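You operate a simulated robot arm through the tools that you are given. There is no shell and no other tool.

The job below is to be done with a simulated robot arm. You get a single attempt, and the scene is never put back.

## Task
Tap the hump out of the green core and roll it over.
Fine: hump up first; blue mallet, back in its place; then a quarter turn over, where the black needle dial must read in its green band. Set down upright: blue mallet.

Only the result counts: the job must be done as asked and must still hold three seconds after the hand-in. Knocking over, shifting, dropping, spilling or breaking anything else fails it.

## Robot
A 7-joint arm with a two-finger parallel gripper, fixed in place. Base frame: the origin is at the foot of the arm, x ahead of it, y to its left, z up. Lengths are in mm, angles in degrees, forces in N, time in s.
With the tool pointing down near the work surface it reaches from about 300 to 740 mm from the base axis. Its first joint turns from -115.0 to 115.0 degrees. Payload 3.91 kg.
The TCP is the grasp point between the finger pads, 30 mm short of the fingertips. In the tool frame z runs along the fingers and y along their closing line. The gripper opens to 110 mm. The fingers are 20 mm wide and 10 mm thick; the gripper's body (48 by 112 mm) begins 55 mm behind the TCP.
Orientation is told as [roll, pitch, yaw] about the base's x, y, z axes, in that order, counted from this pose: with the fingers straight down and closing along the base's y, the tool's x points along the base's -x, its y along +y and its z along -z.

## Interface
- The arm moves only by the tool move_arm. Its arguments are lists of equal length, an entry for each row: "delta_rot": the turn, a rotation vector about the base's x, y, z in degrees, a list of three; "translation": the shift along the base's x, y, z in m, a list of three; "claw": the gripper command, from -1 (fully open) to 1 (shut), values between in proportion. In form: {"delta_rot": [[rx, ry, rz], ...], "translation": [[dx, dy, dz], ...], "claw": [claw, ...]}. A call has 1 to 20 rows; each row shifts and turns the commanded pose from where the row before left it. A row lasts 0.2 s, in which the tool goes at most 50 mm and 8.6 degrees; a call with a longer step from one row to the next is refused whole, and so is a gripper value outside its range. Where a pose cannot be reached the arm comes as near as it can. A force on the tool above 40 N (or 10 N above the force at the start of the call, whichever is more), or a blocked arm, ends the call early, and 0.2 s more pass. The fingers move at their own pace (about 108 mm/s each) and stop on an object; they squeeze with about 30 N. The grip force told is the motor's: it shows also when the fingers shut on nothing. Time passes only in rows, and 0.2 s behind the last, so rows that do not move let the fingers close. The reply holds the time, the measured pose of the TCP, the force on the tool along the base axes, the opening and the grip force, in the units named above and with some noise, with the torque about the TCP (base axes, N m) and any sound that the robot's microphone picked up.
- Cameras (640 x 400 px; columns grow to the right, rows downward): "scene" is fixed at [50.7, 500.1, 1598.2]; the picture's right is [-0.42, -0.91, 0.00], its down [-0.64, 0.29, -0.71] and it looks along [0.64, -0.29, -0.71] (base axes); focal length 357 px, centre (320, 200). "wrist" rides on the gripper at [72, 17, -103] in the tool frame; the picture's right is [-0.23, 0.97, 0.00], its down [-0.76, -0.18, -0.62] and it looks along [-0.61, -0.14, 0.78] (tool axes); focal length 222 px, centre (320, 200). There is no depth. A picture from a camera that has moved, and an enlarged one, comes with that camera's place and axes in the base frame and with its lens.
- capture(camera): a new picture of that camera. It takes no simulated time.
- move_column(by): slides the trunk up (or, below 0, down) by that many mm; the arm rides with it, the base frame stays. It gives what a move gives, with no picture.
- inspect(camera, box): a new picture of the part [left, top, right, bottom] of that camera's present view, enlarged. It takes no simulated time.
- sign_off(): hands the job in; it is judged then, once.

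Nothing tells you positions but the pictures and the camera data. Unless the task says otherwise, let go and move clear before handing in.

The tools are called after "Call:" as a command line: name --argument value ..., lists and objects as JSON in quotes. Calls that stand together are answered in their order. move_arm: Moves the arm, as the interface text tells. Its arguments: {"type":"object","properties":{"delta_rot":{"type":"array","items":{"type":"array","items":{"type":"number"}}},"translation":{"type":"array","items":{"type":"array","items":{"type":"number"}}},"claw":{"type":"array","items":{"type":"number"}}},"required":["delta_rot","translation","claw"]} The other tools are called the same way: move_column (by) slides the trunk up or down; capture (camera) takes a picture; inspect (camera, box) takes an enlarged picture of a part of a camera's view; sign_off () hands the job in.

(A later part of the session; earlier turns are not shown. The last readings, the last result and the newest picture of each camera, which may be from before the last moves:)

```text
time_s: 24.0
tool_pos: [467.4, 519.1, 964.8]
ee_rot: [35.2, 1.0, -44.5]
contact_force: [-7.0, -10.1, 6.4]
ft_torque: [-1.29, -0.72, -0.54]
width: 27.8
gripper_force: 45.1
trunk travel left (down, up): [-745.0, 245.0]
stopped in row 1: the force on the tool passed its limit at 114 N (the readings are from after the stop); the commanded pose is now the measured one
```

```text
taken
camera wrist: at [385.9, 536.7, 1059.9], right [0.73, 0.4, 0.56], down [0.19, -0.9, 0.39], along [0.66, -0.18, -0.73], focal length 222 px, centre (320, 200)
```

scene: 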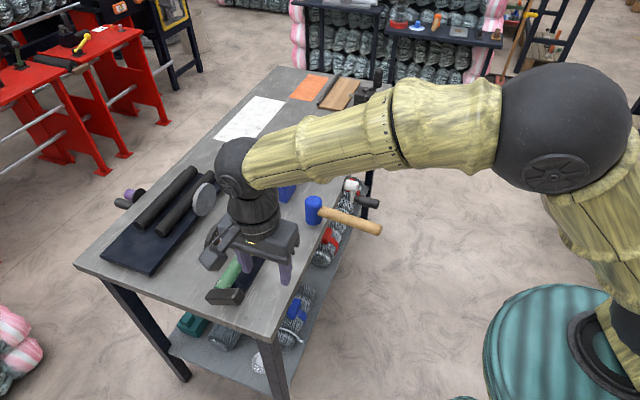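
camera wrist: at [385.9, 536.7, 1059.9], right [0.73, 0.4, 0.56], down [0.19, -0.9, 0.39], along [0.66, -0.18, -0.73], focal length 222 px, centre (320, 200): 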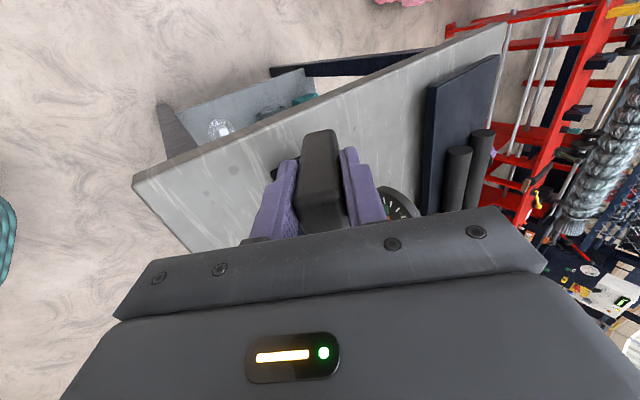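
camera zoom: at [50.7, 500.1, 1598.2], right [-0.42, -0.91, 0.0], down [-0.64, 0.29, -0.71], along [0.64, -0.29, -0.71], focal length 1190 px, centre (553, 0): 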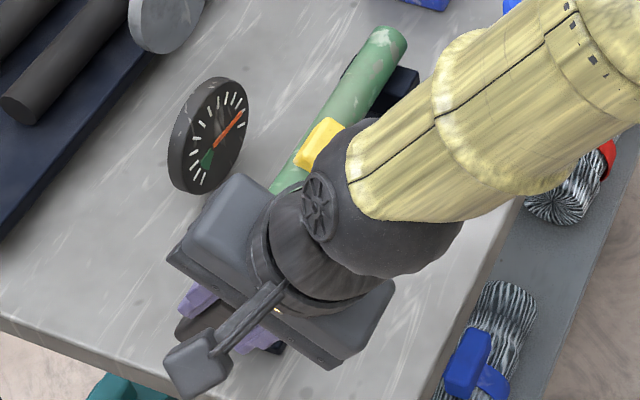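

The roll went about 23° then something stiffened (114 N spike). I'll look closely for contact before continuing.

Call:
inspect --camera "wrist" --box '[240, 110, 420, 240]'

Call:
inspect --camera "scene" --box '[200, 200, 290, 320]'

```text
3.08 times, centred on (330, 175) of wrist
camera zoom: at [385.9, 536.7, 1059.9], right [0.73, 0.4, 0.56], down [0.19, -0.9, 0.39], along [0.66, -0.18, -0.73], focal length 684 px, centre (289, 277)
```

zoom: 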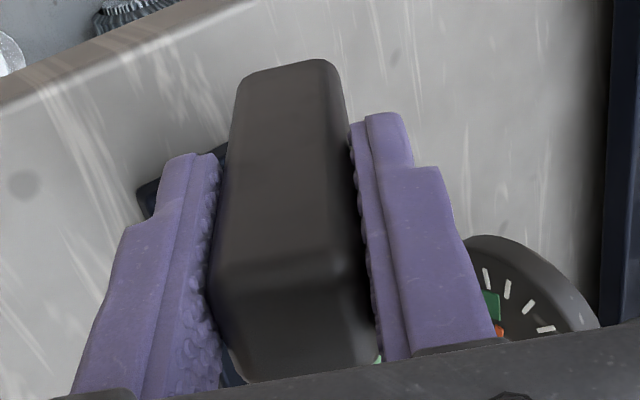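

```text
3.33 times, centred on (245, 260) of scene
camera zoom: at [50.7, 500.1, 1598.2], right [-0.42, -0.91, 0.0], down [-0.64, 0.29, -0.71], along [0.64, -0.29, -0.71], focal length 1190 px, centre (570, 0)
```

zoom: 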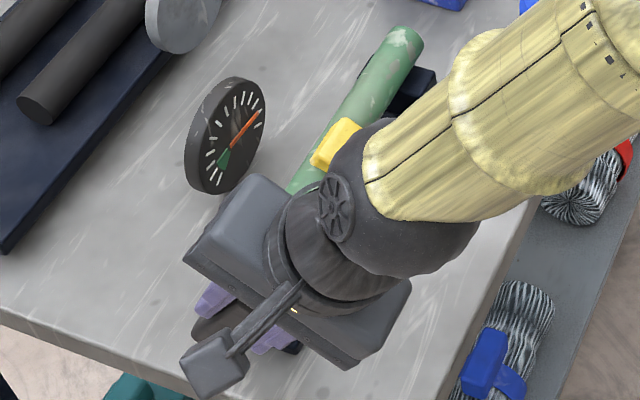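

No collision is visible; the rigid grip is just over-constraining the core. I'll loosen to a fork-like fit and look at the relaxed forces.

Call:
move_arm --delta_rot '[[0, 0, 0], [0, 0, 0]]' --translation '[[0, 0, 0], [0, 0, 0]]' --claw '[0.4, 0.4]'

Call:
inspect --camera "wrist" --box '[240, 110, 420, 240]'

Call:
inspect --camera "scene" --box '[200, 200, 290, 320]'

```text
time_s: 24.6
tool_pos: [468.3, 522.8, 963.9]
ee_rot: [35.2, 1.1, -44.5]
contact_force: [0.0, -0.3, -0.2]
ft_torque: [0.0, 0.02, 0.03]
width: 33.0
gripper_force: 0.1
trunk travel left (down, up): [-745.0, 245.0]
```

```text
3.08 times, centred on (330, 175) of wrist
camera zoom: at [386.5, 539.4, 1058.1], right [0.73, 0.4, 0.56], down [0.2, -0.9, 0.39], along [0.66, -0.18, -0.73], focal length 684 px, centre (289, 277)
```

zoom: 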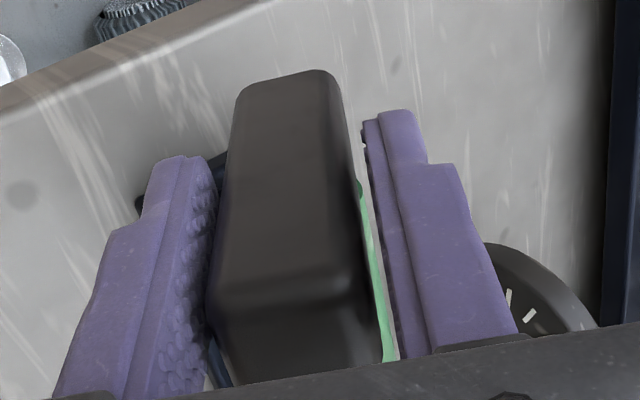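

```text
3.33 times, centred on (245, 260) of scene
camera zoom: at [50.7, 500.1, 1598.2], right [-0.42, -0.91, 0.0], down [-0.64, 0.29, -0.71], along [0.64, -0.29, -0.71], focal length 1190 px, centre (570, 0)
```

zoom: 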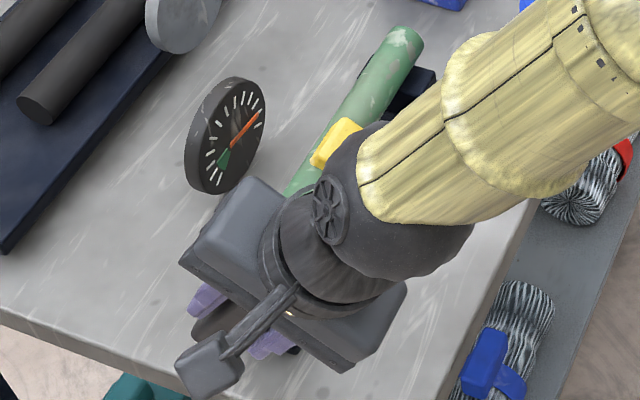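

Call:
move_arm --delta_rot '[[-3.42, 2.44, -0.46], [-2.96, 2.91, 0], [-2.96, 2.91, 0], [-2.96, 2.91, 0]]' --translation '[[0.0036, 0.00125, 0.0042], [0.0036, 0.00125, 0.0042], [0.0029, 0.00295, 0.00175], [0.0029, 0.00295, 0.00175]]' --claw '[0.4, 0.4, 0.4, 0.4]'

Call:
inspect --camera "wrist" --box '[240, 110, 420, 240]'

Call:
inspect --camera "scene" --box '[200, 200, 290, 320]'

```text
time_s: 25.6
tool_pos: [481.7, 530.4, 974.3]
ee_rot: [18.5, 0.2, -45.0]
contact_force: [-1.4, -2.2, -3.2]
ft_torque: [-0.04, 0.02, 0.0]
width: 34.7
gripper_force: 1.7
trunk travel left (down, up): [-745.0, 245.0]
```

```text
3.08 times, centred on (330, 175) of wrist
camera zoom: at [418.8, 569.8, 1078.5], right [0.82, 0.49, 0.31], down [0.28, -0.8, 0.53], along [0.51, -0.35, -0.79], focal length 684 px, centre (289, 277)
```

zoom: 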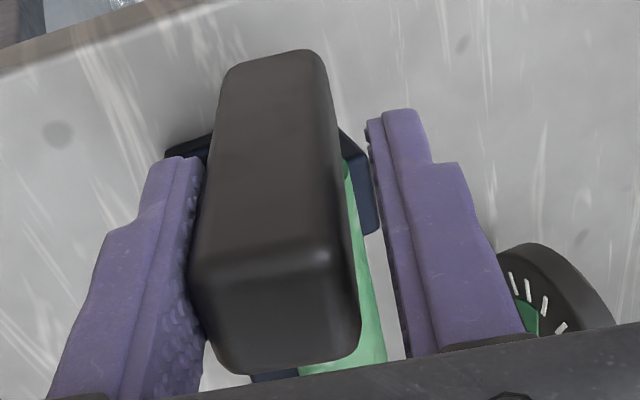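

```text
3.33 times, centred on (245, 260) of scene
camera zoom: at [50.7, 500.1, 1598.2], right [-0.42, -0.91, 0.0], down [-0.64, 0.29, -0.71], along [0.64, -0.29, -0.71], focal length 1190 px, centre (570, 0)
```

zoom: 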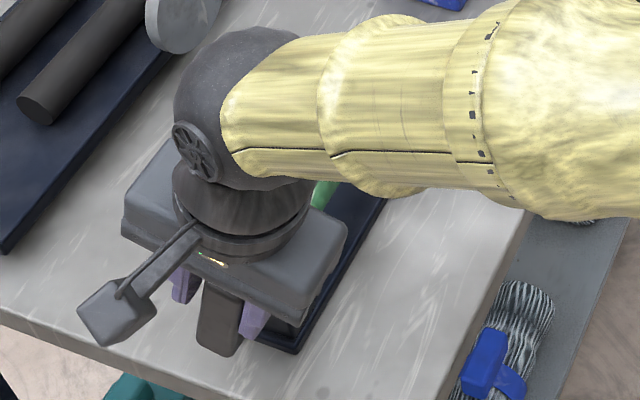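

Call:
move_arm --delta_rot '[[-2.92, 2.87, 0], [-2.92, 2.87, 0], [-2.45, 2.41, 0], [-2.45, 2.41, 0], [-2.45, 2.41, 0], [0, 0, 0]]' --translation '[[0.00285, 0.0035, 0.00185], [0.00285, 0.0035, 0.00185], [0.0026, 0.00263, 0.0003], [0.0026, 0.00263, 0.0003], [0.0026, 0.00263, 0.0003], [0, 0, 0]]' --claw '[0.4, 0.4, 0.4, 0.4, 0.4, 0.4]'

Call:
inspect --camera "wrist" --box '[240, 110, 420, 240]'

Call:
capture --camera "scene"

```text
time_s: 27.0
tool_pos: [495.5, 544.4, 979.7]
ee_rot: [0.2, 0.1, -45.2]
contact_force: [-0.8, -0.6, 0.9]
ft_torque: [-0.1, 0.07, 0.03]
width: 33.9
gripper_force: 0.6
trunk travel left (down, up): [-745.0, 245.0]
```

```text
3.08 times, centred on (330, 175) of wrist
camera zoom: at [456.8, 607.9, 1083.5], right [0.85, 0.53, 0.0], down [0.41, -0.67, 0.62], along [0.33, -0.53, -0.78], focal length 684 px, centre (289, 277)
```

zoom: 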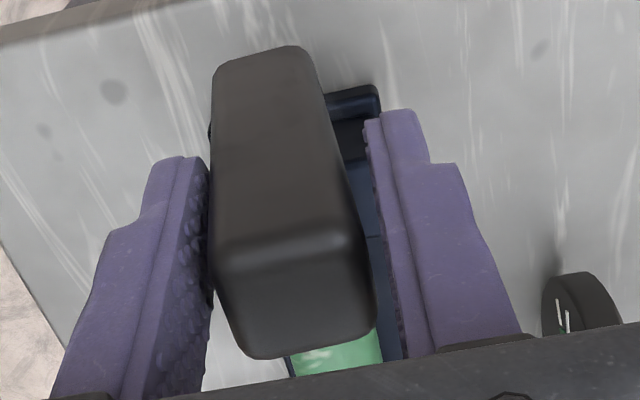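

```text
taken
```

scene: 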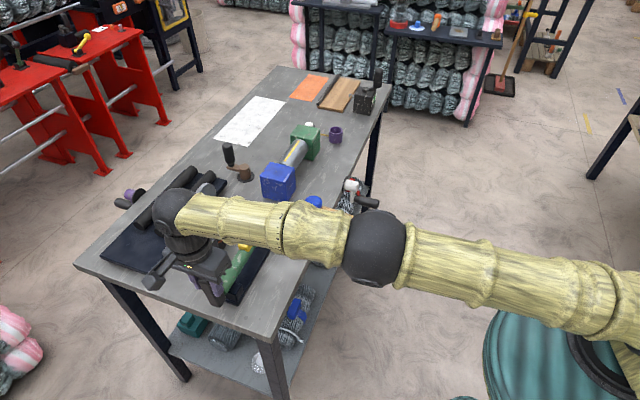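

Call:
move_arm --delta_rot '[[0, 0, 0], [0, 0, 0], [0, 0, 0]]' --translation '[[0, 0, 0], [0, 0, 0], [0, 0, 0]]' --claw '[0.6, 1, 1]'

Call:
inspect --camera "wrist" --box '[240, 110, 420, 240]'

Call:
inspect --camera "scene" --box '[200, 190, 300, 310]'

```text
time_s: 27.8
tool_pos: [492.5, 541.4, 979.7]
ee_rot: [-0.4, 0.0, -45.3]
contact_force: [-20.4, -23.3, -9.9]
ft_torque: [-1.37, 1.05, 0.48]
width: 28.1
gripper_force: 44.8
trunk travel left (down, up): [-745.0, 245.0]
```

```text
3.08 times, centred on (330, 175) of wrist
camera zoom: at [454.4, 605.5, 1082.2], right [0.85, 0.53, -0.01], down [0.41, -0.66, 0.62], along [0.32, -0.53, -0.78], focal length 684 px, centre (289, 277)
```

zoom: 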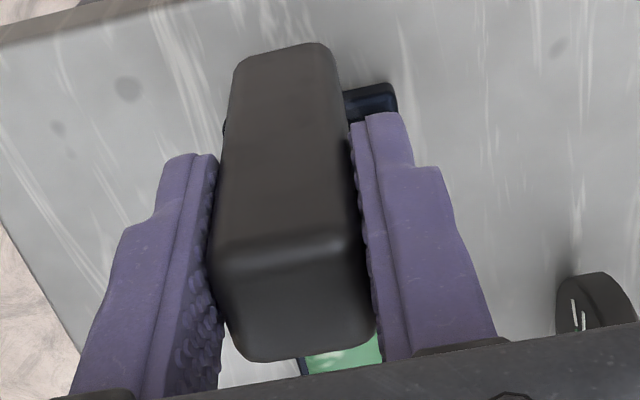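

```text
3.33 times, centred on (250, 250) of scene
camera zoom: at [50.7, 500.1, 1598.2], right [-0.42, -0.91, 0.0], down [-0.64, 0.29, -0.71], along [0.64, -0.29, -0.71], focal length 1190 px, centre (553, 33)
```

zoom: 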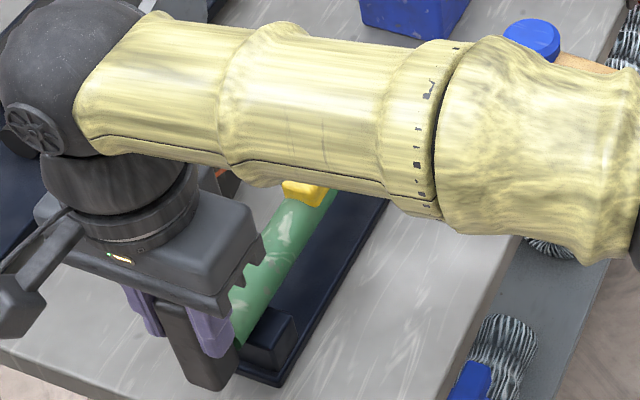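

Call:
move_arm --delta_rot '[[0, 0, 0], [0, 0, 0]]' --translation '[[-0.003, -0.003, -0.001], [0, 0, 0]]' --claw '[1, 1]'

```text
time_s: 28.4
tool_pos: [492.8, 540.5, 978.9]
ee_rot: [0.0, 0.1, -45.1]
contact_force: [-10.9, -13.1, -11.4]
ft_torque: [-1.17, 0.32, 0.43]
width: 27.9
gripper_force: 45.1
trunk travel left (down, up): [-745.0, 245.0]
```

Call:
move_arm --delta_rot '[[0, 0, 0], [0, 0, 0], [0, 0, 0], [0, 0, 0], [0, 0, 0], [0, 0, 0], [0, 0, 0], [0, 0, 0], [0, 0, 0], [0, 0, 0]]' --translation '[[0, 0, 0], [0, 0, 0], [0, 0, 0.02], [0, 0, 0.04], [0, 0, 0.04], [0, 0, 0.04], [-0.03, -0.03, 0.01], [-0.03, -0.03, 0], [-0.03, -0.03, 0], [-0.03, -0.03, 0]]' --claw '[0.1, 0.1, 0.1, 0.1, 0.1, 0.1, 0.1, 0.1, 0.1, 0.1]'

Call:
capture --camera "scene"

Call:
inspect --camera "scene" --box '[190, 190, 310, 310]'

Call:
capture --camera "wrist"

```text
time_s: 30.6
tool_pos: [460.6, 536.5, 1163.0]
ee_rot: [0.1, 0.1, -45.1]
contact_force: [0.7, -0.6, -0.1]
ft_torque: [-0.02, 0.01, -0.04]
width: 49.3
gripper_force: 0.0
out of reach, approached as far as the arm can: row 6, 7, 8, 9, 10
trunk travel left (down, up): [-745.0, 245.0]
```

```text
taken
```

scene: 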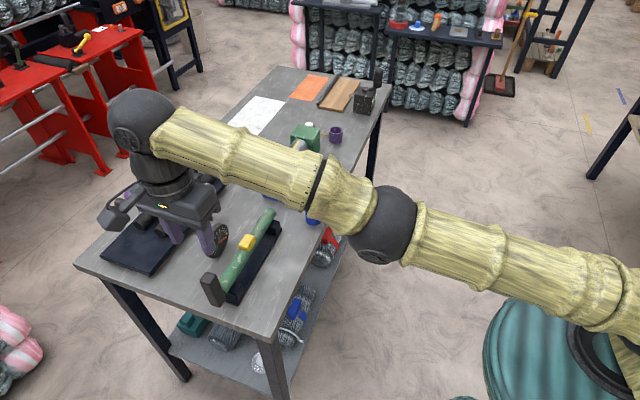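

```text
3.33 times, centred on (250, 250) of scene
camera zoom: at [50.7, 500.1, 1598.2], right [-0.42, -0.91, 0.0], down [-0.64, 0.29, -0.71], along [0.64, -0.29, -0.71], focal length 1190 px, centre (553, 33)
```

zoom: 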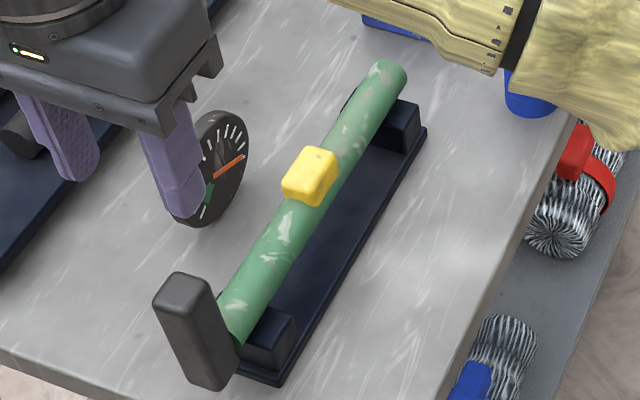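

```text
taken
camera wrist: at [421.9, 600.7, 1266.6], right [0.85, 0.53, 0.0], down [0.41, -0.67, 0.62], along [0.33, -0.53, -0.78], focal length 222 px, centre (320, 200)
```

wrist: 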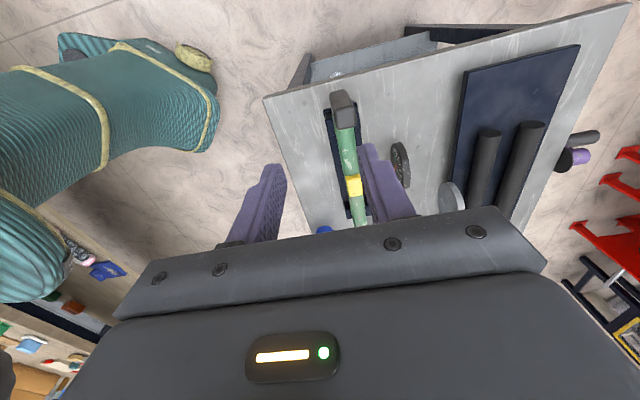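

The lump now points up with the lever upright. Next the mallet: I'll check the lump's angle, then move over the mallet.

Call:
inspect --camera "wrist" --box '[310, 80, 430, 220]'

Call:
move_arm --delta_rot '[[0, 0, 0], [0, 0, 0], [0, 0, 0], [0, 0, 0], [0, 0, 0], [0, 0, 0], [0, 0, 0], [0, 0, 0], [0, 0, 0], [0, 0, 0]]' --translation '[[-0.02, -0.03, 0], [-0.02, -0.035, -0.01], [0, -0.04, -0.01], [0.005, -0.04, -0.01], [0.01, -0.04, -0.01], [0.01, -0.04, 0], [0.01, -0.04, 0], [0.01, -0.04, 0], [0.01, -0.02, 0], [0, 0, 0]]' --claw '[0.1, -0.2, -0.2, -0.2, -0.2, -0.2, -0.2, -0.2, -0.2, -0.2]'

Call:
capture --camera "wrist"

Call:
capture --camera "scene"

```text
2.86 times, centred on (370, 150) of wrist
camera zoom: at [421.9, 600.7, 1266.6], right [0.85, 0.53, 0.0], down [0.41, -0.67, 0.62], along [0.33, -0.53, -0.78], focal length 635 px, centre (177, 343)
```

zoom: 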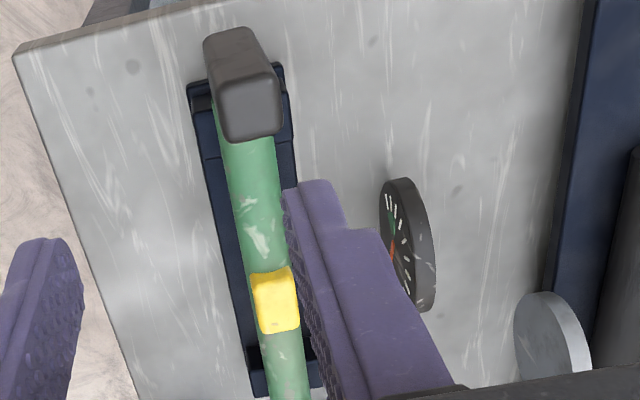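

```text
time_s: 32.8
tool_pos: [614.9, 360.3, 1189.9]
ee_rot: [0.2, 0.0, -45.2]
contact_force: [-0.6, -0.3, 0.5]
ft_torque: [0.0, -0.05, -0.03]
width: 66.1
gripper_force: 0.1
out of reach, approached as far as the arm can: row 1, 2, 3, 4, 5, 6, 7, 8
trunk travel left (down, up): [-745.0, 245.0]
```

```text
taken
camera wrist: at [576.2, 423.3, 1292.8], right [0.85, 0.53, 0.0], down [0.41, -0.67, 0.62], along [0.33, -0.53, -0.78], focal length 222 px, centre (320, 200)
```

wrist: 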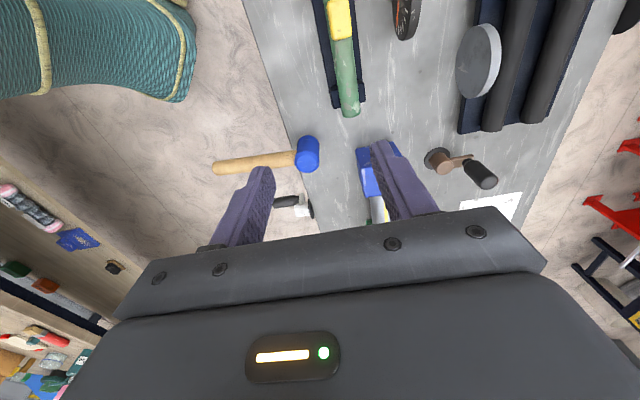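

```text
taken
```

scene: 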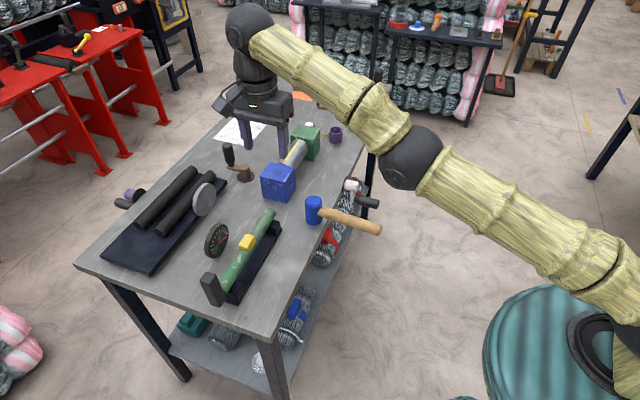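

Call:
move_arm --delta_rot '[[0, 0, 0], [0, 0, 0], [0, 0, 0]]' --translation '[[0, 0, 0], [0, 0, 0], [0, 0, 0]]' --claw '[-0.2, -0.2, -0.2]'

```text
time_s: 33.6
tool_pos: [614.5, 359.3, 1189.9]
ee_rot: [0.0, 0.0, -45.1]
contact_force: [0.1, -1.1, 1.0]
ft_torque: [-0.01, 0.03, -0.01]
width: 66.1
gripper_force: 0.1
trunk travel left (down, up): [-745.0, 245.0]
```

Call:
move_arm --delta_rot '[[0, 0, 0], [0, 0, 0], [0, 0, 0]]' --translation '[[-0.02, -0.02, -0.02], [-0.02, -0.02, -0.02], [-0.02, -0.02, -0.02]]' --claw '[-0.2, -0.2, -0.2]'

```text
time_s: 34.4
tool_pos: [633.9, 349.1, 1158.4]
ee_rot: [0.1, 0.0, -45.1]
contact_force: [0.3, 0.3, -0.6]
ft_torque: [0.01, 0.01, 0.0]
width: 65.9
gripper_force: 0.1
out of reach, approached as far as the arm can: row 1, 2, 3
trunk travel left (down, up): [-745.0, 245.0]
```

The arm seems stuck at full stretch, sliding along its reach boundary. I'll command straight inward to bend the elbow again.

Call:
move_arm --delta_rot '[[0, 0, 0], [0, 0, 0], [0, 0, 0], [0, 0, 0], [0, 0, 0], [0, 0, 0]]' --translation '[[-0.0379, -0.0208, -0.0124], [-0.0379, -0.0208, -0.0124], [-0.0379, -0.0208, -0.0124], [-0.0379, -0.0208, -0.0124], [-0.0379, -0.0208, -0.0124], [-0.0379, -0.0208, -0.0124]]' --claw '[-0.2, -0.2, -0.2, -0.2, -0.2, -0.2]'

Call:
capture --camera "scene"

```text
time_s: 35.8
tool_pos: [632.8, 349.5, 1158.5]
ee_rot: [0.1, 0.0, -45.2]
contact_force: [0.8, -0.8, 0.3]
ft_torque: [0.01, -0.03, 0.01]
width: 66.2
gripper_force: 0.0
out of reach, approached as far as the arm can: row 1, 2, 3, 4, 5, 6
trunk travel left (down, up): [-745.0, 245.0]
```

```text
taken
```

scene: 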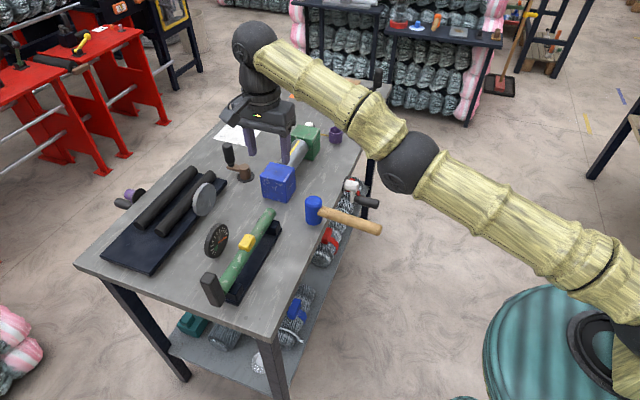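

Call:
move_arm --delta_rot '[[0, 0, 8], [0, 0, 8], [0, 0, 8], [0, 0, 8]]' --translation '[[-0.025, -0.014, -0.01], [-0.025, -0.014, -0.01], [-0.025, -0.014, -0.01], [-0.025, -0.014, -0.01]]' --claw '[-0.2, -0.2, -0.2, -0.2]'

```text
time_s: 36.8
tool_pos: [633.2, 353.9, 1151.3]
ee_rot: [0.0, 0.2, -13.0]
contact_force: [0.3, 0.0, -0.2]
ft_torque: [0.01, -0.01, -0.02]
width: 65.7
gripper_force: 0.2
out of reach, approached as far as the arm can: row 1, 2, 3, 4
trunk travel left (down, up): [-745.0, 245.0]
```

Call:
move_arm --delta_rot '[[0, 0, 0], [0, 0, 0], [0, 0, 0], [0, 0, 0], [0, 0, 0], [0, 0, 0]]' --translation '[[-0.0042, -0.0023, -0.0014], [-0.0042, -0.0023, -0.0014], [-0.0042, -0.0023, -0.0014], [-0.0042, -0.0023, -0.0014], [-0.0042, -0.0023, -0.0014], [-0.0042, -0.0023, -0.0014]]' --claw '[-0.2, -0.2, -0.2, -0.2, -0.2, -0.2]'

```text
time_s: 38.2
tool_pos: [634.0, 352.3, 1150.3]
ee_rot: [0.1, 0.2, -13.1]
contact_force: [-0.3, -0.4, 0.7]
ft_torque: [-0.01, -0.02, 0.0]
width: 66.1
gripper_force: 0.1
out of reach, approached as far as the arm can: row 1, 2, 3, 4, 5, 6
trunk travel left (down, up): [-745.0, 245.0]
```

Call:
move_arm --delta_rot '[[0, 0, 0], [0, 0, 0], [0, 0, 0], [0, 0, 0], [0, 0, 0], [0, 0, 0]]' --translation '[[-0.015, -0.008, 0.03], [-0.015, -0.008, 0.03], [-0.02, -0.012, 0.03], [-0.025, -0.015, 0.0], [-0.025, -0.015, 0.0], [-0.025, -0.015, 0.0]]' --claw '[-0.2, -0.2, -0.2, -0.2, -0.2, -0.2]'

```text
time_s: 39.6
tool_pos: [593.5, 332.9, 1263.6]
ee_rot: [0.1, 0.1, -13.0]
contact_force: [-0.3, -0.4, 0.0]
ft_torque: [0.03, 0.0, -0.02]
width: 66.2
gripper_force: 0.0
out of reach, approached as far as the arm can: row 1, 2, 3, 4, 5, 6
trunk travel left (down, up): [-745.0, 245.0]
```

Call:
move_arm --delta_rot '[[0, 0, 0], [0, 0, 0], [0, 0, 0], [0, 0, 0], [0, 0, 0]]' --translation '[[0.008, -0.04, -0.004], [0.008, -0.04, -0.004], [-0.02, -0.03, -0.01], [-0.03, -0.02, -0.01], [-0.03, -0.02, -0.01]]' --claw '[-0.2, -0.2, -0.2, -0.2, -0.2]'

Call:
capture --camera "scene"

```text
time_s: 40.8
tool_pos: [644.4, 238.6, 1259.7]
ee_rot: [0.0, 0.2, -13.1]
contact_force: [-0.5, -0.5, 0.8]
ft_torque: [0.0, -0.05, -0.02]
width: 65.9
gripper_force: 0.0
out of reach, approached as far as the arm can: row 1, 2, 3, 4, 5
trunk travel left (down, up): [-745.0, 245.0]
```

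```text
taken
```

scene: 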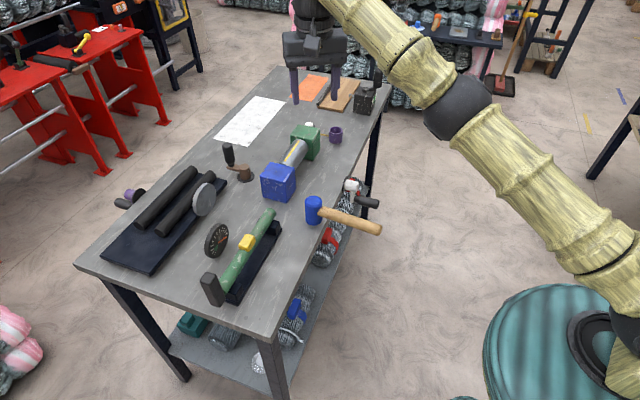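

Call:
move_arm --delta_rot '[[-2.78, 7.5, 0], [-2.78, 7.5, 0], [-2.78, 7.5, 0]]' --translation '[[-0.026, -0.0097, 0.002], [-0.026, -0.0097, 0.004], [-0.026, -0.0097, 0.006]]' --claw '[-0.2, -0.2, -0.2]'

```text
time_s: 41.6
tool_pos: [544.6, 217.4, 1284.4]
ee_rot: [-12.8, 15.9, -13.5]
contact_force: [-0.1, 1.2, -0.4]
ft_torque: [-0.06, 0.0, 0.01]
width: 65.9
gripper_force: 0.0
out of reach, approached as far as the arm can: row 2, 3
trunk travel left (down, up): [-745.0, 245.0]
```

Call:
move_arm --delta_rot '[[0, 0, 0], [0, 0, 0], [0, 0, 0]]' --translation '[[-0.03, -0.01, -0.01], [-0.03, -0.01, -0.01], [-0.03, -0.01, -0.01]]' --claw '[-0.2, -0.2, -0.2]'

Call:
capture --camera "scene"

```text
time_s: 42.4
tool_pos: [453.5, 183.5, 1255.4]
ee_rot: [-12.5, 16.0, -13.6]
contact_force: [0.1, -0.1, -0.2]
ft_torque: [-0.02, -0.05, 0.0]
width: 66.0
gripper_force: 0.0
trunk travel left (down, up): [-745.0, 245.0]
```

```text
taken
```

scene: 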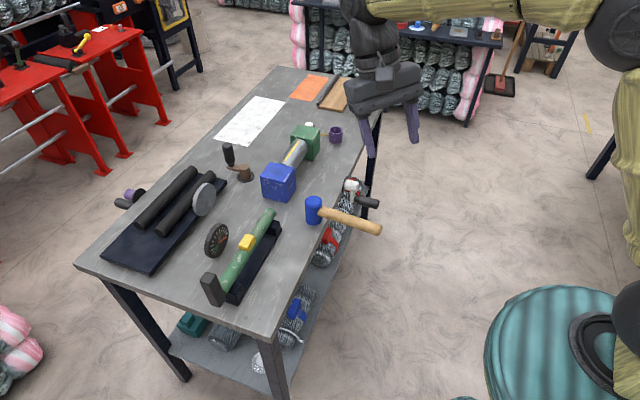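

Unstuck; I'll keep away from full stretch from now on. Next I straighten the tool and turn it across the mallet's handle, moving in above it.

Call:
move_arm --delta_rot '[[2.87, -6.09, 0], [2.87, -6.09, 0], [2.87, -6.09, 0], [0, 0, 7.8], [0, 0, 7.8], [0, 0, 7.8], [0, 0, 7.8], [0, 0, 7.8], [0, 0, 7.8], [0, 0, 7.8]]' --translation '[[0.008, 0, -0.02], [0.008, 0, -0.02], [0.008, 0, -0.02], [0.01, 0, -0.02], [0.01, 0, -0.02], [0.01, 0, -0.02], [0.01, 0, -0.02], [0.01, 0, -0.015], [0.01, 0, 0], [0.01, 0, 0]]' --claw '[-0.2, -0.2, -0.2, -0.2, -0.2, -0.2, -0.2, -0.2, -0.2, -0.2]'

Call:
capture --camera "wrist"

Call:
capture --camera "scene"

```text
time_s: 44.6
tool_pos: [553.2, 184.6, 1098.3]
ee_rot: [0.0, 0.2, 43.1]
contact_force: [0.5, 0.1, -0.7]
ft_torque: [0.0, 0.0, 0.0]
width: 66.0
gripper_force: 0.1
trunk travel left (down, up): [-745.0, 245.0]
```

```text
taken
camera wrist: at [489.2, 147.9, 1201.4], right [-0.5, 0.87, 0.0], down [0.68, 0.39, 0.62], along [0.54, 0.31, -0.78], focal length 222 px, centre (320, 200)
```

wrist: 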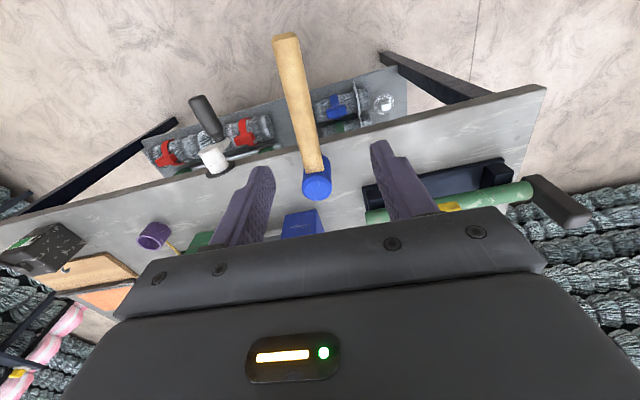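

```text
taken
```

scene: 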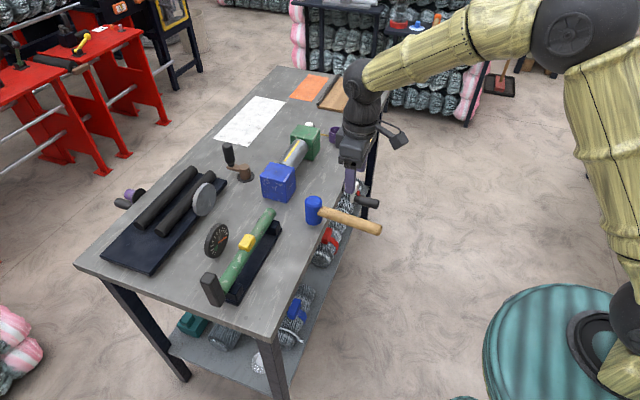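

Call:
inspect --camera "wrist" --box '[250, 20, 390, 220]'

Call:
inspect --camera "scene" --box '[290, 180, 390, 245]'

Call:
inspect --camera "scene" --box '[195, 215, 275, 315]'

```text
2.00 times, centred on (320, 120) of wrist
camera zoom: at [489.2, 147.9, 1201.4], right [-0.5, 0.87, 0.0], down [0.68, 0.39, 0.62], along [0.54, 0.31, -0.78], focal length 444 px, centre (320, 360)
```

zoom: 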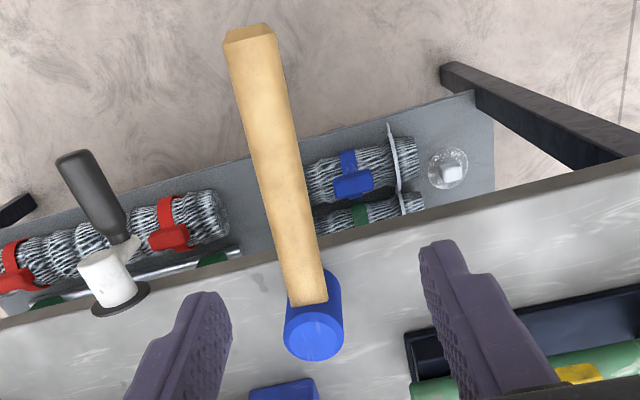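

```text
6.15 times, centred on (340, 212) of scene
camera zoom: at [50.7, 500.1, 1598.2], right [-0.42, -0.91, 0.0], down [-0.64, 0.29, -0.71], along [0.64, -0.29, -0.71], focal length 2196 px, centre (197, 123)
```

zoom: 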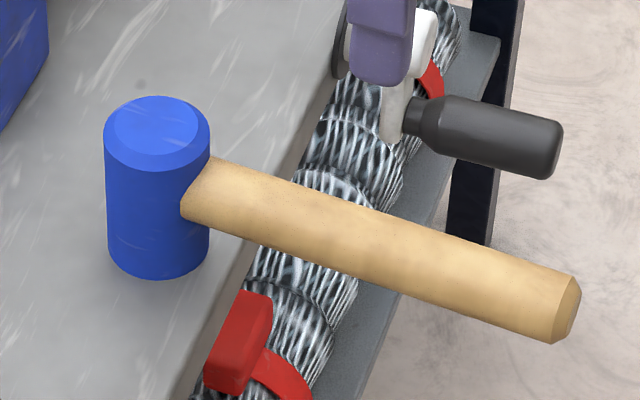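

```text
4.00 times, centred on (235, 265) of scene
camera zoom: at [50.7, 500.1, 1598.2], right [-0.42, -0.91, 0.0], down [-0.64, 0.29, -0.71], along [0.64, -0.29, -0.71], focal length 1428 px, centre (660, -60)
```

zoom: 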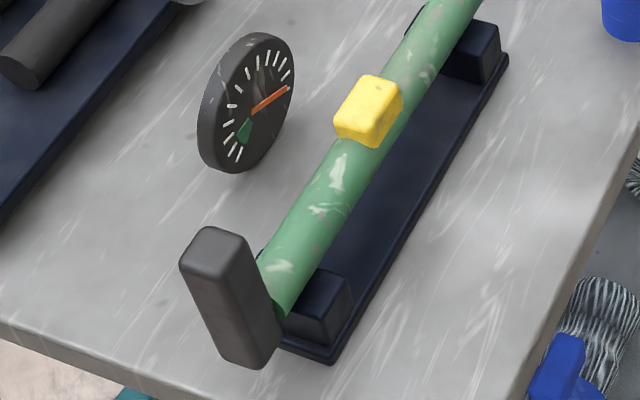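

Handle runs toward azimuth ~221°, at about z≈900. I'll hover over the grip point near the head and check.

Call:
move_arm --delta_rot '[[0, 0, -2], [0, 0, 0], [0, 0, 0], [0, 0, 0]]' --translation '[[0.0167, 0.0058, -0.027], [0.0167, 0.0058, -0.027], [0.0167, 0.0058, -0.027], [0.0167, 0.0058, -0.027]]' --claw '[-0.1, -0.1, -0.1, -0.1]'

Call:
inspect --camera "wrist" --box '[220, 20, 420, 240]'

Call:
inspect --camera "scene" --box '[290, 160, 390, 245]'

```text
time_s: 45.6
tool_pos: [620.8, 209.7, 990.5]
ee_rot: [-0.1, 0.1, 40.9]
contact_force: [0.1, 0.3, 0.2]
ft_torque: [0.03, 0.03, -0.04]
width: 60.3
gripper_force: 0.1
trunk travel left (down, up): [-745.0, 245.0]
```

```text
1.82 times, centred on (320, 130) of wrist
camera zoom: at [555.0, 175.4, 1093.2], right [-0.47, 0.88, 0.0], down [0.69, 0.37, 0.62], along [0.55, 0.29, -0.78], focal length 404 px, centre (320, 327)
```

zoom: 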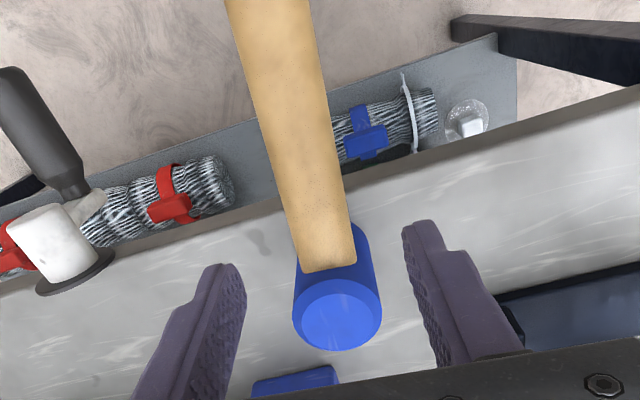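

```text
4.71 times, centred on (340, 202) of scene
camera zoom: at [50.7, 500.1, 1598.2], right [-0.42, -0.91, 0.0], down [-0.64, 0.29, -0.71], along [0.64, -0.29, -0.71], focal length 1680 px, centre (226, 188)
```

zoom: 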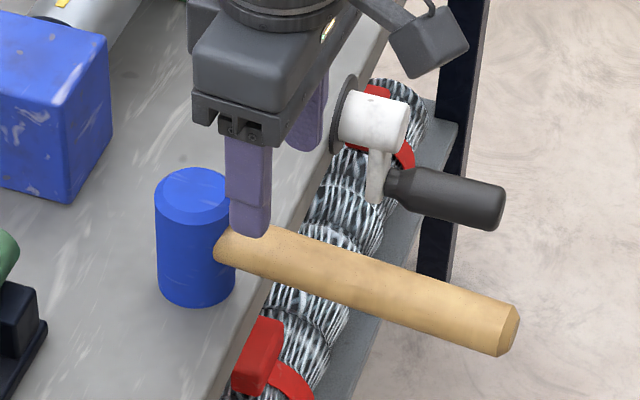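

Call:
move_arm --delta_rot '[[0, 0, -1.1], [0, 0, 0], [0, 0, 0], [0, 0, 0]]' --translation '[[-0.0013, -0.003, -0.0205], [0, 0, -0.0205], [0, 0, -0.0205], [0, 0, -0.0205]]' --claw '[-0.1, -0.1, -0.1, -0.1]'

Call:
inspect --camera "wrist" --box '[220, 20, 420, 240]'

Call:
inspect --camera "scene" --box '[290, 160, 390, 245]'

```text
time_s: 46.6
tool_pos: [621.4, 205.8, 907.6]
ee_rot: [-0.1, 0.1, 39.8]
contact_force: [0.1, 0.4, 1.3]
ft_torque: [0.0, 0.0, 0.02]
width: 60.7
gripper_force: 0.0
trunk travel left (down, up): [-745.0, 245.0]
```

```text
1.82 times, centred on (320, 130) of wrist
camera zoom: at [553.9, 172.8, 1010.3], right [-0.45, 0.89, 0.0], down [0.7, 0.35, 0.62], along [0.56, 0.28, -0.78], focal length 404 px, centre (320, 327)
```

zoom: 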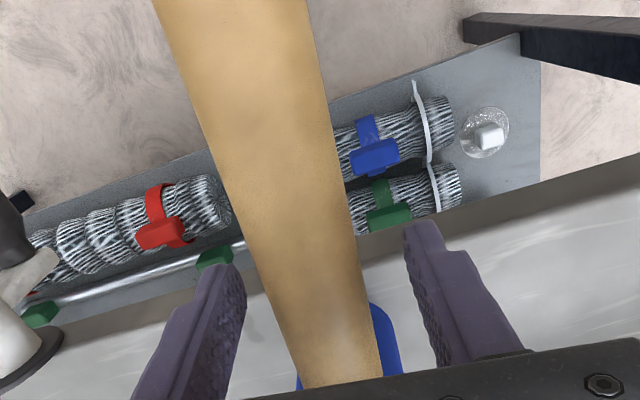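

```text
4.71 times, centred on (340, 202) of scene
camera zoom: at [50.7, 500.1, 1598.2], right [-0.42, -0.91, 0.0], down [-0.64, 0.29, -0.71], along [0.64, -0.29, -0.71], focal length 1680 px, centre (226, 188)
```

zoom: 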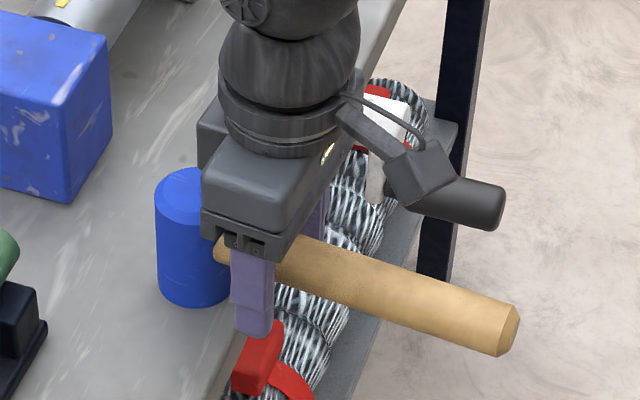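

Call:
move_arm --delta_rot '[[0, 0, 0], [0, 0, 0], [0, 0, 0], [0, 0, 0]]' --translation '[[-0.0025, 0.003, 0], [0, 0, 0], [0, 0, 0], [0, 0, 0]]' --claw '[-0.1, 0.3, 0.6, 1]'

Call:
inspect --camera "wrist" --box '[220, 20, 420, 240]'

Call:
inspect --camera "scene" --box '[290, 160, 390, 245]'

```text
time_s: 47.6
tool_pos: [615.9, 207.0, 908.3]
ee_rot: [-0.1, 0.1, 39.8]
contact_force: [1.2, -2.0, -0.4]
ft_torque: [-0.15, -0.23, -0.16]
width: 29.6
gripper_force: 30.2
trunk travel left (down, up): [-745.0, 245.0]
```

```text
1.82 times, centred on (320, 130) of wrist
camera zoom: at [550.2, 175.0, 1011.7], right [-0.45, 0.89, 0.0], down [0.7, 0.35, 0.62], along [0.56, 0.28, -0.78], focal length 404 px, centre (320, 327)
```

zoom: 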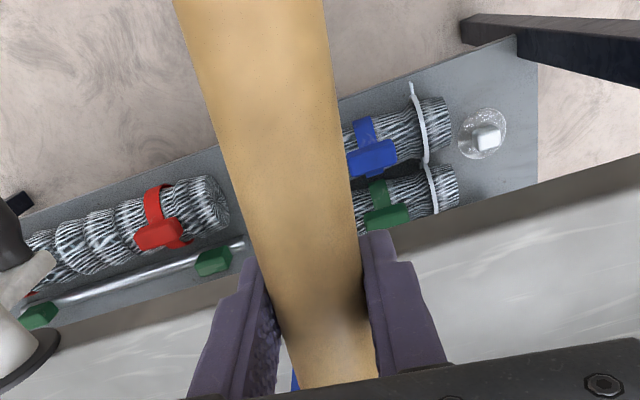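

```text
4.71 times, centred on (340, 202) of scene
camera zoom: at [50.7, 500.1, 1598.2], right [-0.42, -0.91, 0.0], down [-0.64, 0.29, -0.71], along [0.64, -0.29, -0.71], focal length 1680 px, centre (226, 188)
```

zoom: 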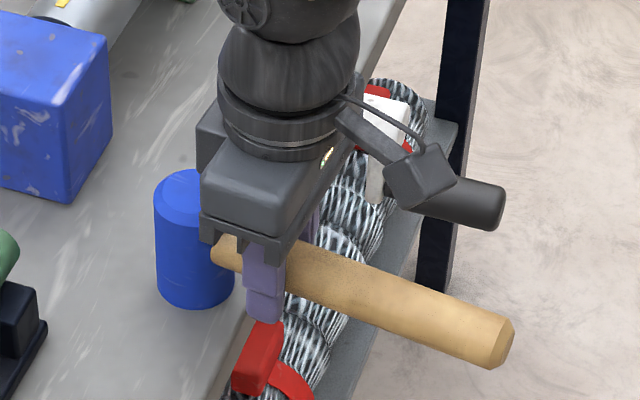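

The mallet is gripped near its head. I'll lift it straight up and check it hangs level.

Call:
move_arm --delta_rot '[[0, 0, 0], [0, 0, 0], [0, 0, 0], [0, 0, 0], [0, 0, 0], [0, 0, 0]]' --translation '[[0, 0, 0], [0, 0, 0.01], [0, 0, 0.02], [0, 0, 0.03], [0, 0, 0.03], [0, 0, 0.02]]' --claw '[1, 1, 1, 1, 1, 1]'

Call:
capture --camera "scene"

Call:
inspect --camera "scene" --box '[270, 110, 400, 245]'

```text
time_s: 49.0
tool_pos: [616.2, 206.5, 1019.3]
ee_rot: [-0.1, 0.1, 39.8]
contact_force: [-0.3, -0.4, -0.2]
ft_torque: [0.0, -0.01, -0.01]
width: 0.0
gripper_force: 29.8
trunk travel left (down, up): [-745.0, 245.0]
```

```text
taken
```

scene: 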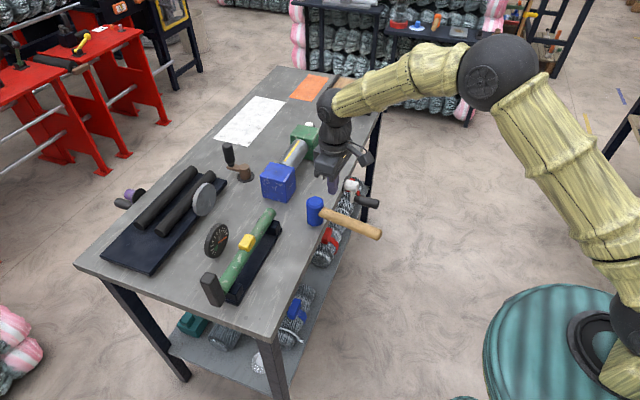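

```text
2.96 times, centred on (335, 178) of scene
camera zoom: at [50.7, 500.1, 1598.2], right [-0.42, -0.91, 0.0], down [-0.64, 0.29, -0.71], along [0.64, -0.29, -0.71], focal length 1058 px, centre (276, 267)
```

zoom: 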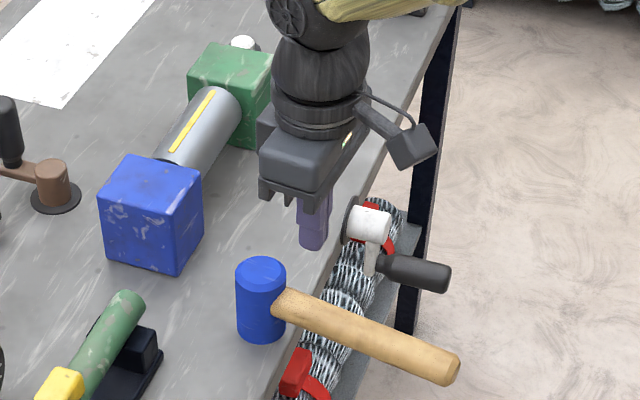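

The handle slipped out — the fingers sat too high on it. I'll check the mallet's position against before, then touch the bare tabletop lightly to learn its exact height.

Call:
inspect --camera "scene" --box '[290, 180, 390, 245]'

Call:
inspect --camera "wrist" --box '[220, 20, 420, 240]'

```text
6.15 times, centred on (340, 212) of scene
camera zoom: at [50.7, 500.1, 1598.2], right [-0.42, -0.91, 0.0], down [-0.64, 0.29, -0.71], along [0.64, -0.29, -0.71], focal length 2196 px, centre (197, 123)
```

zoom: 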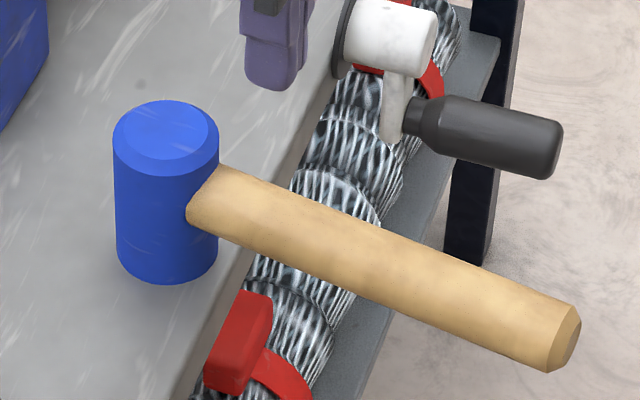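

```text
1.82 times, centred on (320, 130) of wrist
camera zoom: at [550.5, 173.9, 1121.8], right [-0.45, 0.89, 0.0], down [0.7, 0.35, 0.62], along [0.56, 0.28, -0.78], focal length 404 px, centre (320, 327)
```

zoom: 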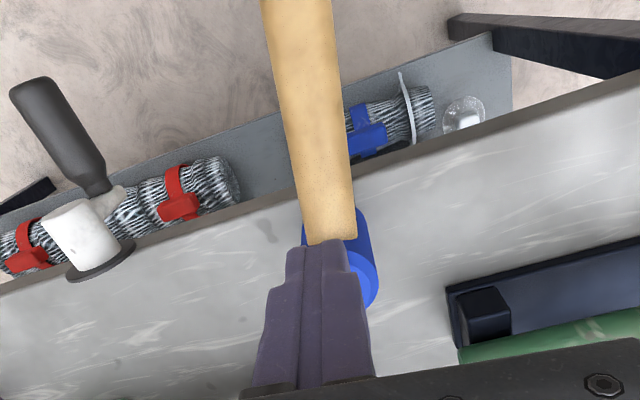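

Call:
move_arm --delta_rot '[[0, 0, 0], [0, 0, 0], [0, 0, 0], [0, 0, 0], [0, 0, 0], [0, 0, 0], [0, 0, 0]]' --translation '[[0.013, 0.03, 0], [0.013, 0.03, 0], [0.013, 0.033, 0], [0, 0, -0.03], [0, 0, -0.03], [0, 0, -0.03], [0, 0, -0.017]]' --claw '[1, 1, 1, 1, 1, 1, 1]'

Call:
capture --camera "scene"

```text
time_s: 50.6
tool_pos: [655.7, 298.0, 908.9]
ee_rot: [-0.2, 0.2, 39.7]
contact_force: [-0.1, 0.1, -0.2]
ft_torque: [-0.01, -0.03, 0.0]
width: 0.0
gripper_force: 30.3
trunk travel left (down, up): [-745.0, 245.0]
```

```text
taken
```

scene: 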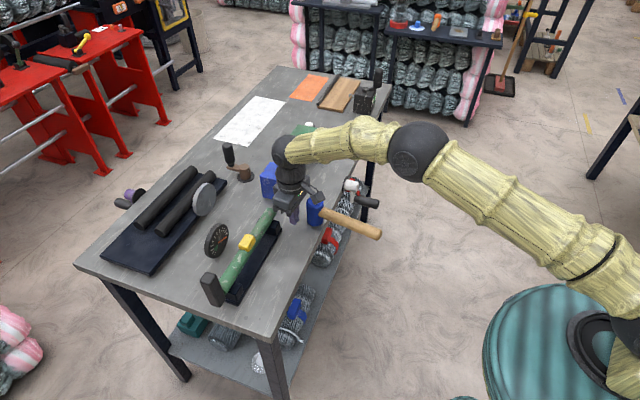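

Call:
move_arm --delta_rot '[[0, 0, 0], [0, 0, 0], [0, 0, 0], [0, 0, 0], [0, 0, 0]]' --translation '[[0, 0, -0.003], [0, 0, -0.003], [0, 0, -0.003], [0, 0, -0.003], [0, 0, 0]]' --claw '[1, 1, 1, 1, 1]'

Call:
inspect --camera "scene" --box '[240, 130, 340, 260]'

```text
time_s: 51.8
tool_pos: [655.9, 299.5, 900.1]
ee_rot: [-0.1, 0.1, 39.8]
contact_force: [0.2, 0.2, 1.3]
ft_torque: [-0.01, -0.01, 0.0]
width: 0.0
gripper_force: 30.1
trunk travel left (down, up): [-745.0, 245.0]
```

```text
3.08 times, centred on (290, 195) of scene
camera zoom: at [50.7, 500.1, 1598.2], right [-0.42, -0.91, 0.0], down [-0.64, 0.29, -0.71], along [0.64, -0.29, -0.71], focal length 1098 px, centre (412, 215)
```

zoom: 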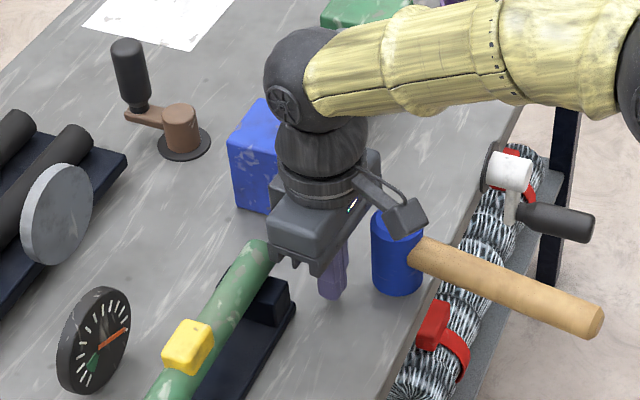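

Call:
move_arm --delta_rot '[[0, 0, 0], [0, 0, 0], [0, 0, 0], [0, 0, 0]]' --translation '[[0, 0, -0.002], [0, 0, -0.002], [0, 0, -0.002], [0, 0, 0]]' --claw '[1, 1, 1, 1]'

```text
time_s: 52.8
tool_pos: [655.1, 300.0, 892.2]
ee_rot: [-0.1, 0.1, 39.9]
contact_force: [-1.1, -0.2, 0.4]
ft_torque: [-0.02, 0.03, 0.06]
width: 0.0
gripper_force: 30.0
trunk travel left (down, up): [-745.0, 245.0]
```

Call:
move_arm --delta_rot '[[0, 0, 0], [0, 0, 0], [0, 0, 0], [0, 0, 0], [0, 0, 0], [0, 0, 0]]' --translation '[[0, 0, -0.002], [0, 0, -0.002], [0, 0, -0.002], [0, 0, -0.002], [0, 0, -0.002], [0, 0, 0]]' --claw '[1, 1, 1, 1, 1, 1]'

```text
time_s: 54.2
tool_pos: [655.1, 299.5, 890.0]
ee_rot: [-0.1, -0.5, 39.8]
contact_force: [1.2, 1.4, 38.5]
ft_torque: [-0.14, 0.26, 0.36]
width: 0.0
gripper_force: 30.4
trunk travel left (down, up): [-745.0, 245.0]
```

The tabletop is at z≈860. Gripping the head itself from above (46 mm wide, 78 mm tall) will be much steadier than the handle. I'll rise, open and hover over the head.

Call:
move_arm --delta_rot '[[0, 0, 0], [0, 0, 0], [0, 0, 0], [0, 0, 0], [0, 0, -4.5], [0, 0, 0], [0, 0, 0], [0, 0, 0]]' --translation '[[0, 0, 0.01], [0, 0, 0.03], [0, 0, 0.04], [0, 0, 0.048], [0, -0.02, 0], [0, -0.02, 0], [0, -0.022, 0], [0, 0, 0]]' --claw '[1, 1, 1, 0, -0.5, -0.7, -0.7, -0.7]'

Call:
capture --camera "wrist"

Call:
inspect --camera "wrist" --box '[240, 60, 400, 220]'

```text
time_s: 56.0
tool_pos: [654.1, 238.8, 1012.5]
ee_rot: [0.0, 0.1, 35.3]
contact_force: [-0.5, -0.3, 0.6]
ft_torque: [0.0, -0.02, 0.02]
width: 93.3
gripper_force: 0.0
trunk travel left (down, up): [-745.0, 245.0]
```

```text
taken
camera wrist: at [585.8, 211.4, 1114.8], right [-0.38, 0.93, 0.0], down [0.72, 0.3, 0.62], along [0.58, 0.23, -0.78], focal length 222 px, centre (320, 200)
```

wrist: 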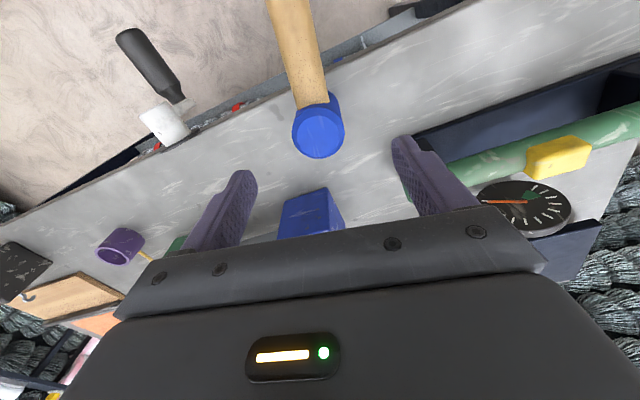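

```text
2.50 times, centred on (320, 140) of wrist
camera zoom: at [585.8, 211.4, 1114.8], right [-0.38, 0.93, 0.0], down [0.72, 0.3, 0.62], along [0.58, 0.23, -0.78], focal length 555 px, centre (320, 350)
```

zoom: 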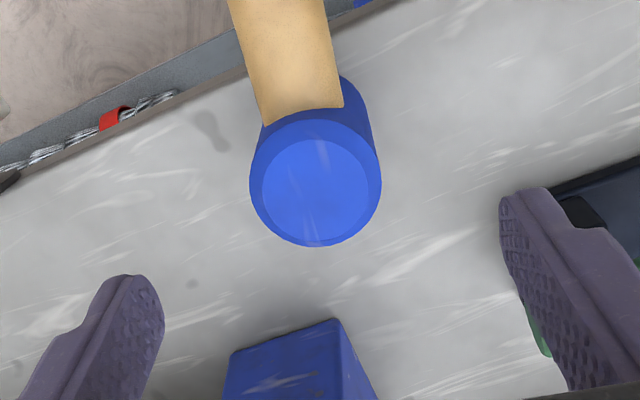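

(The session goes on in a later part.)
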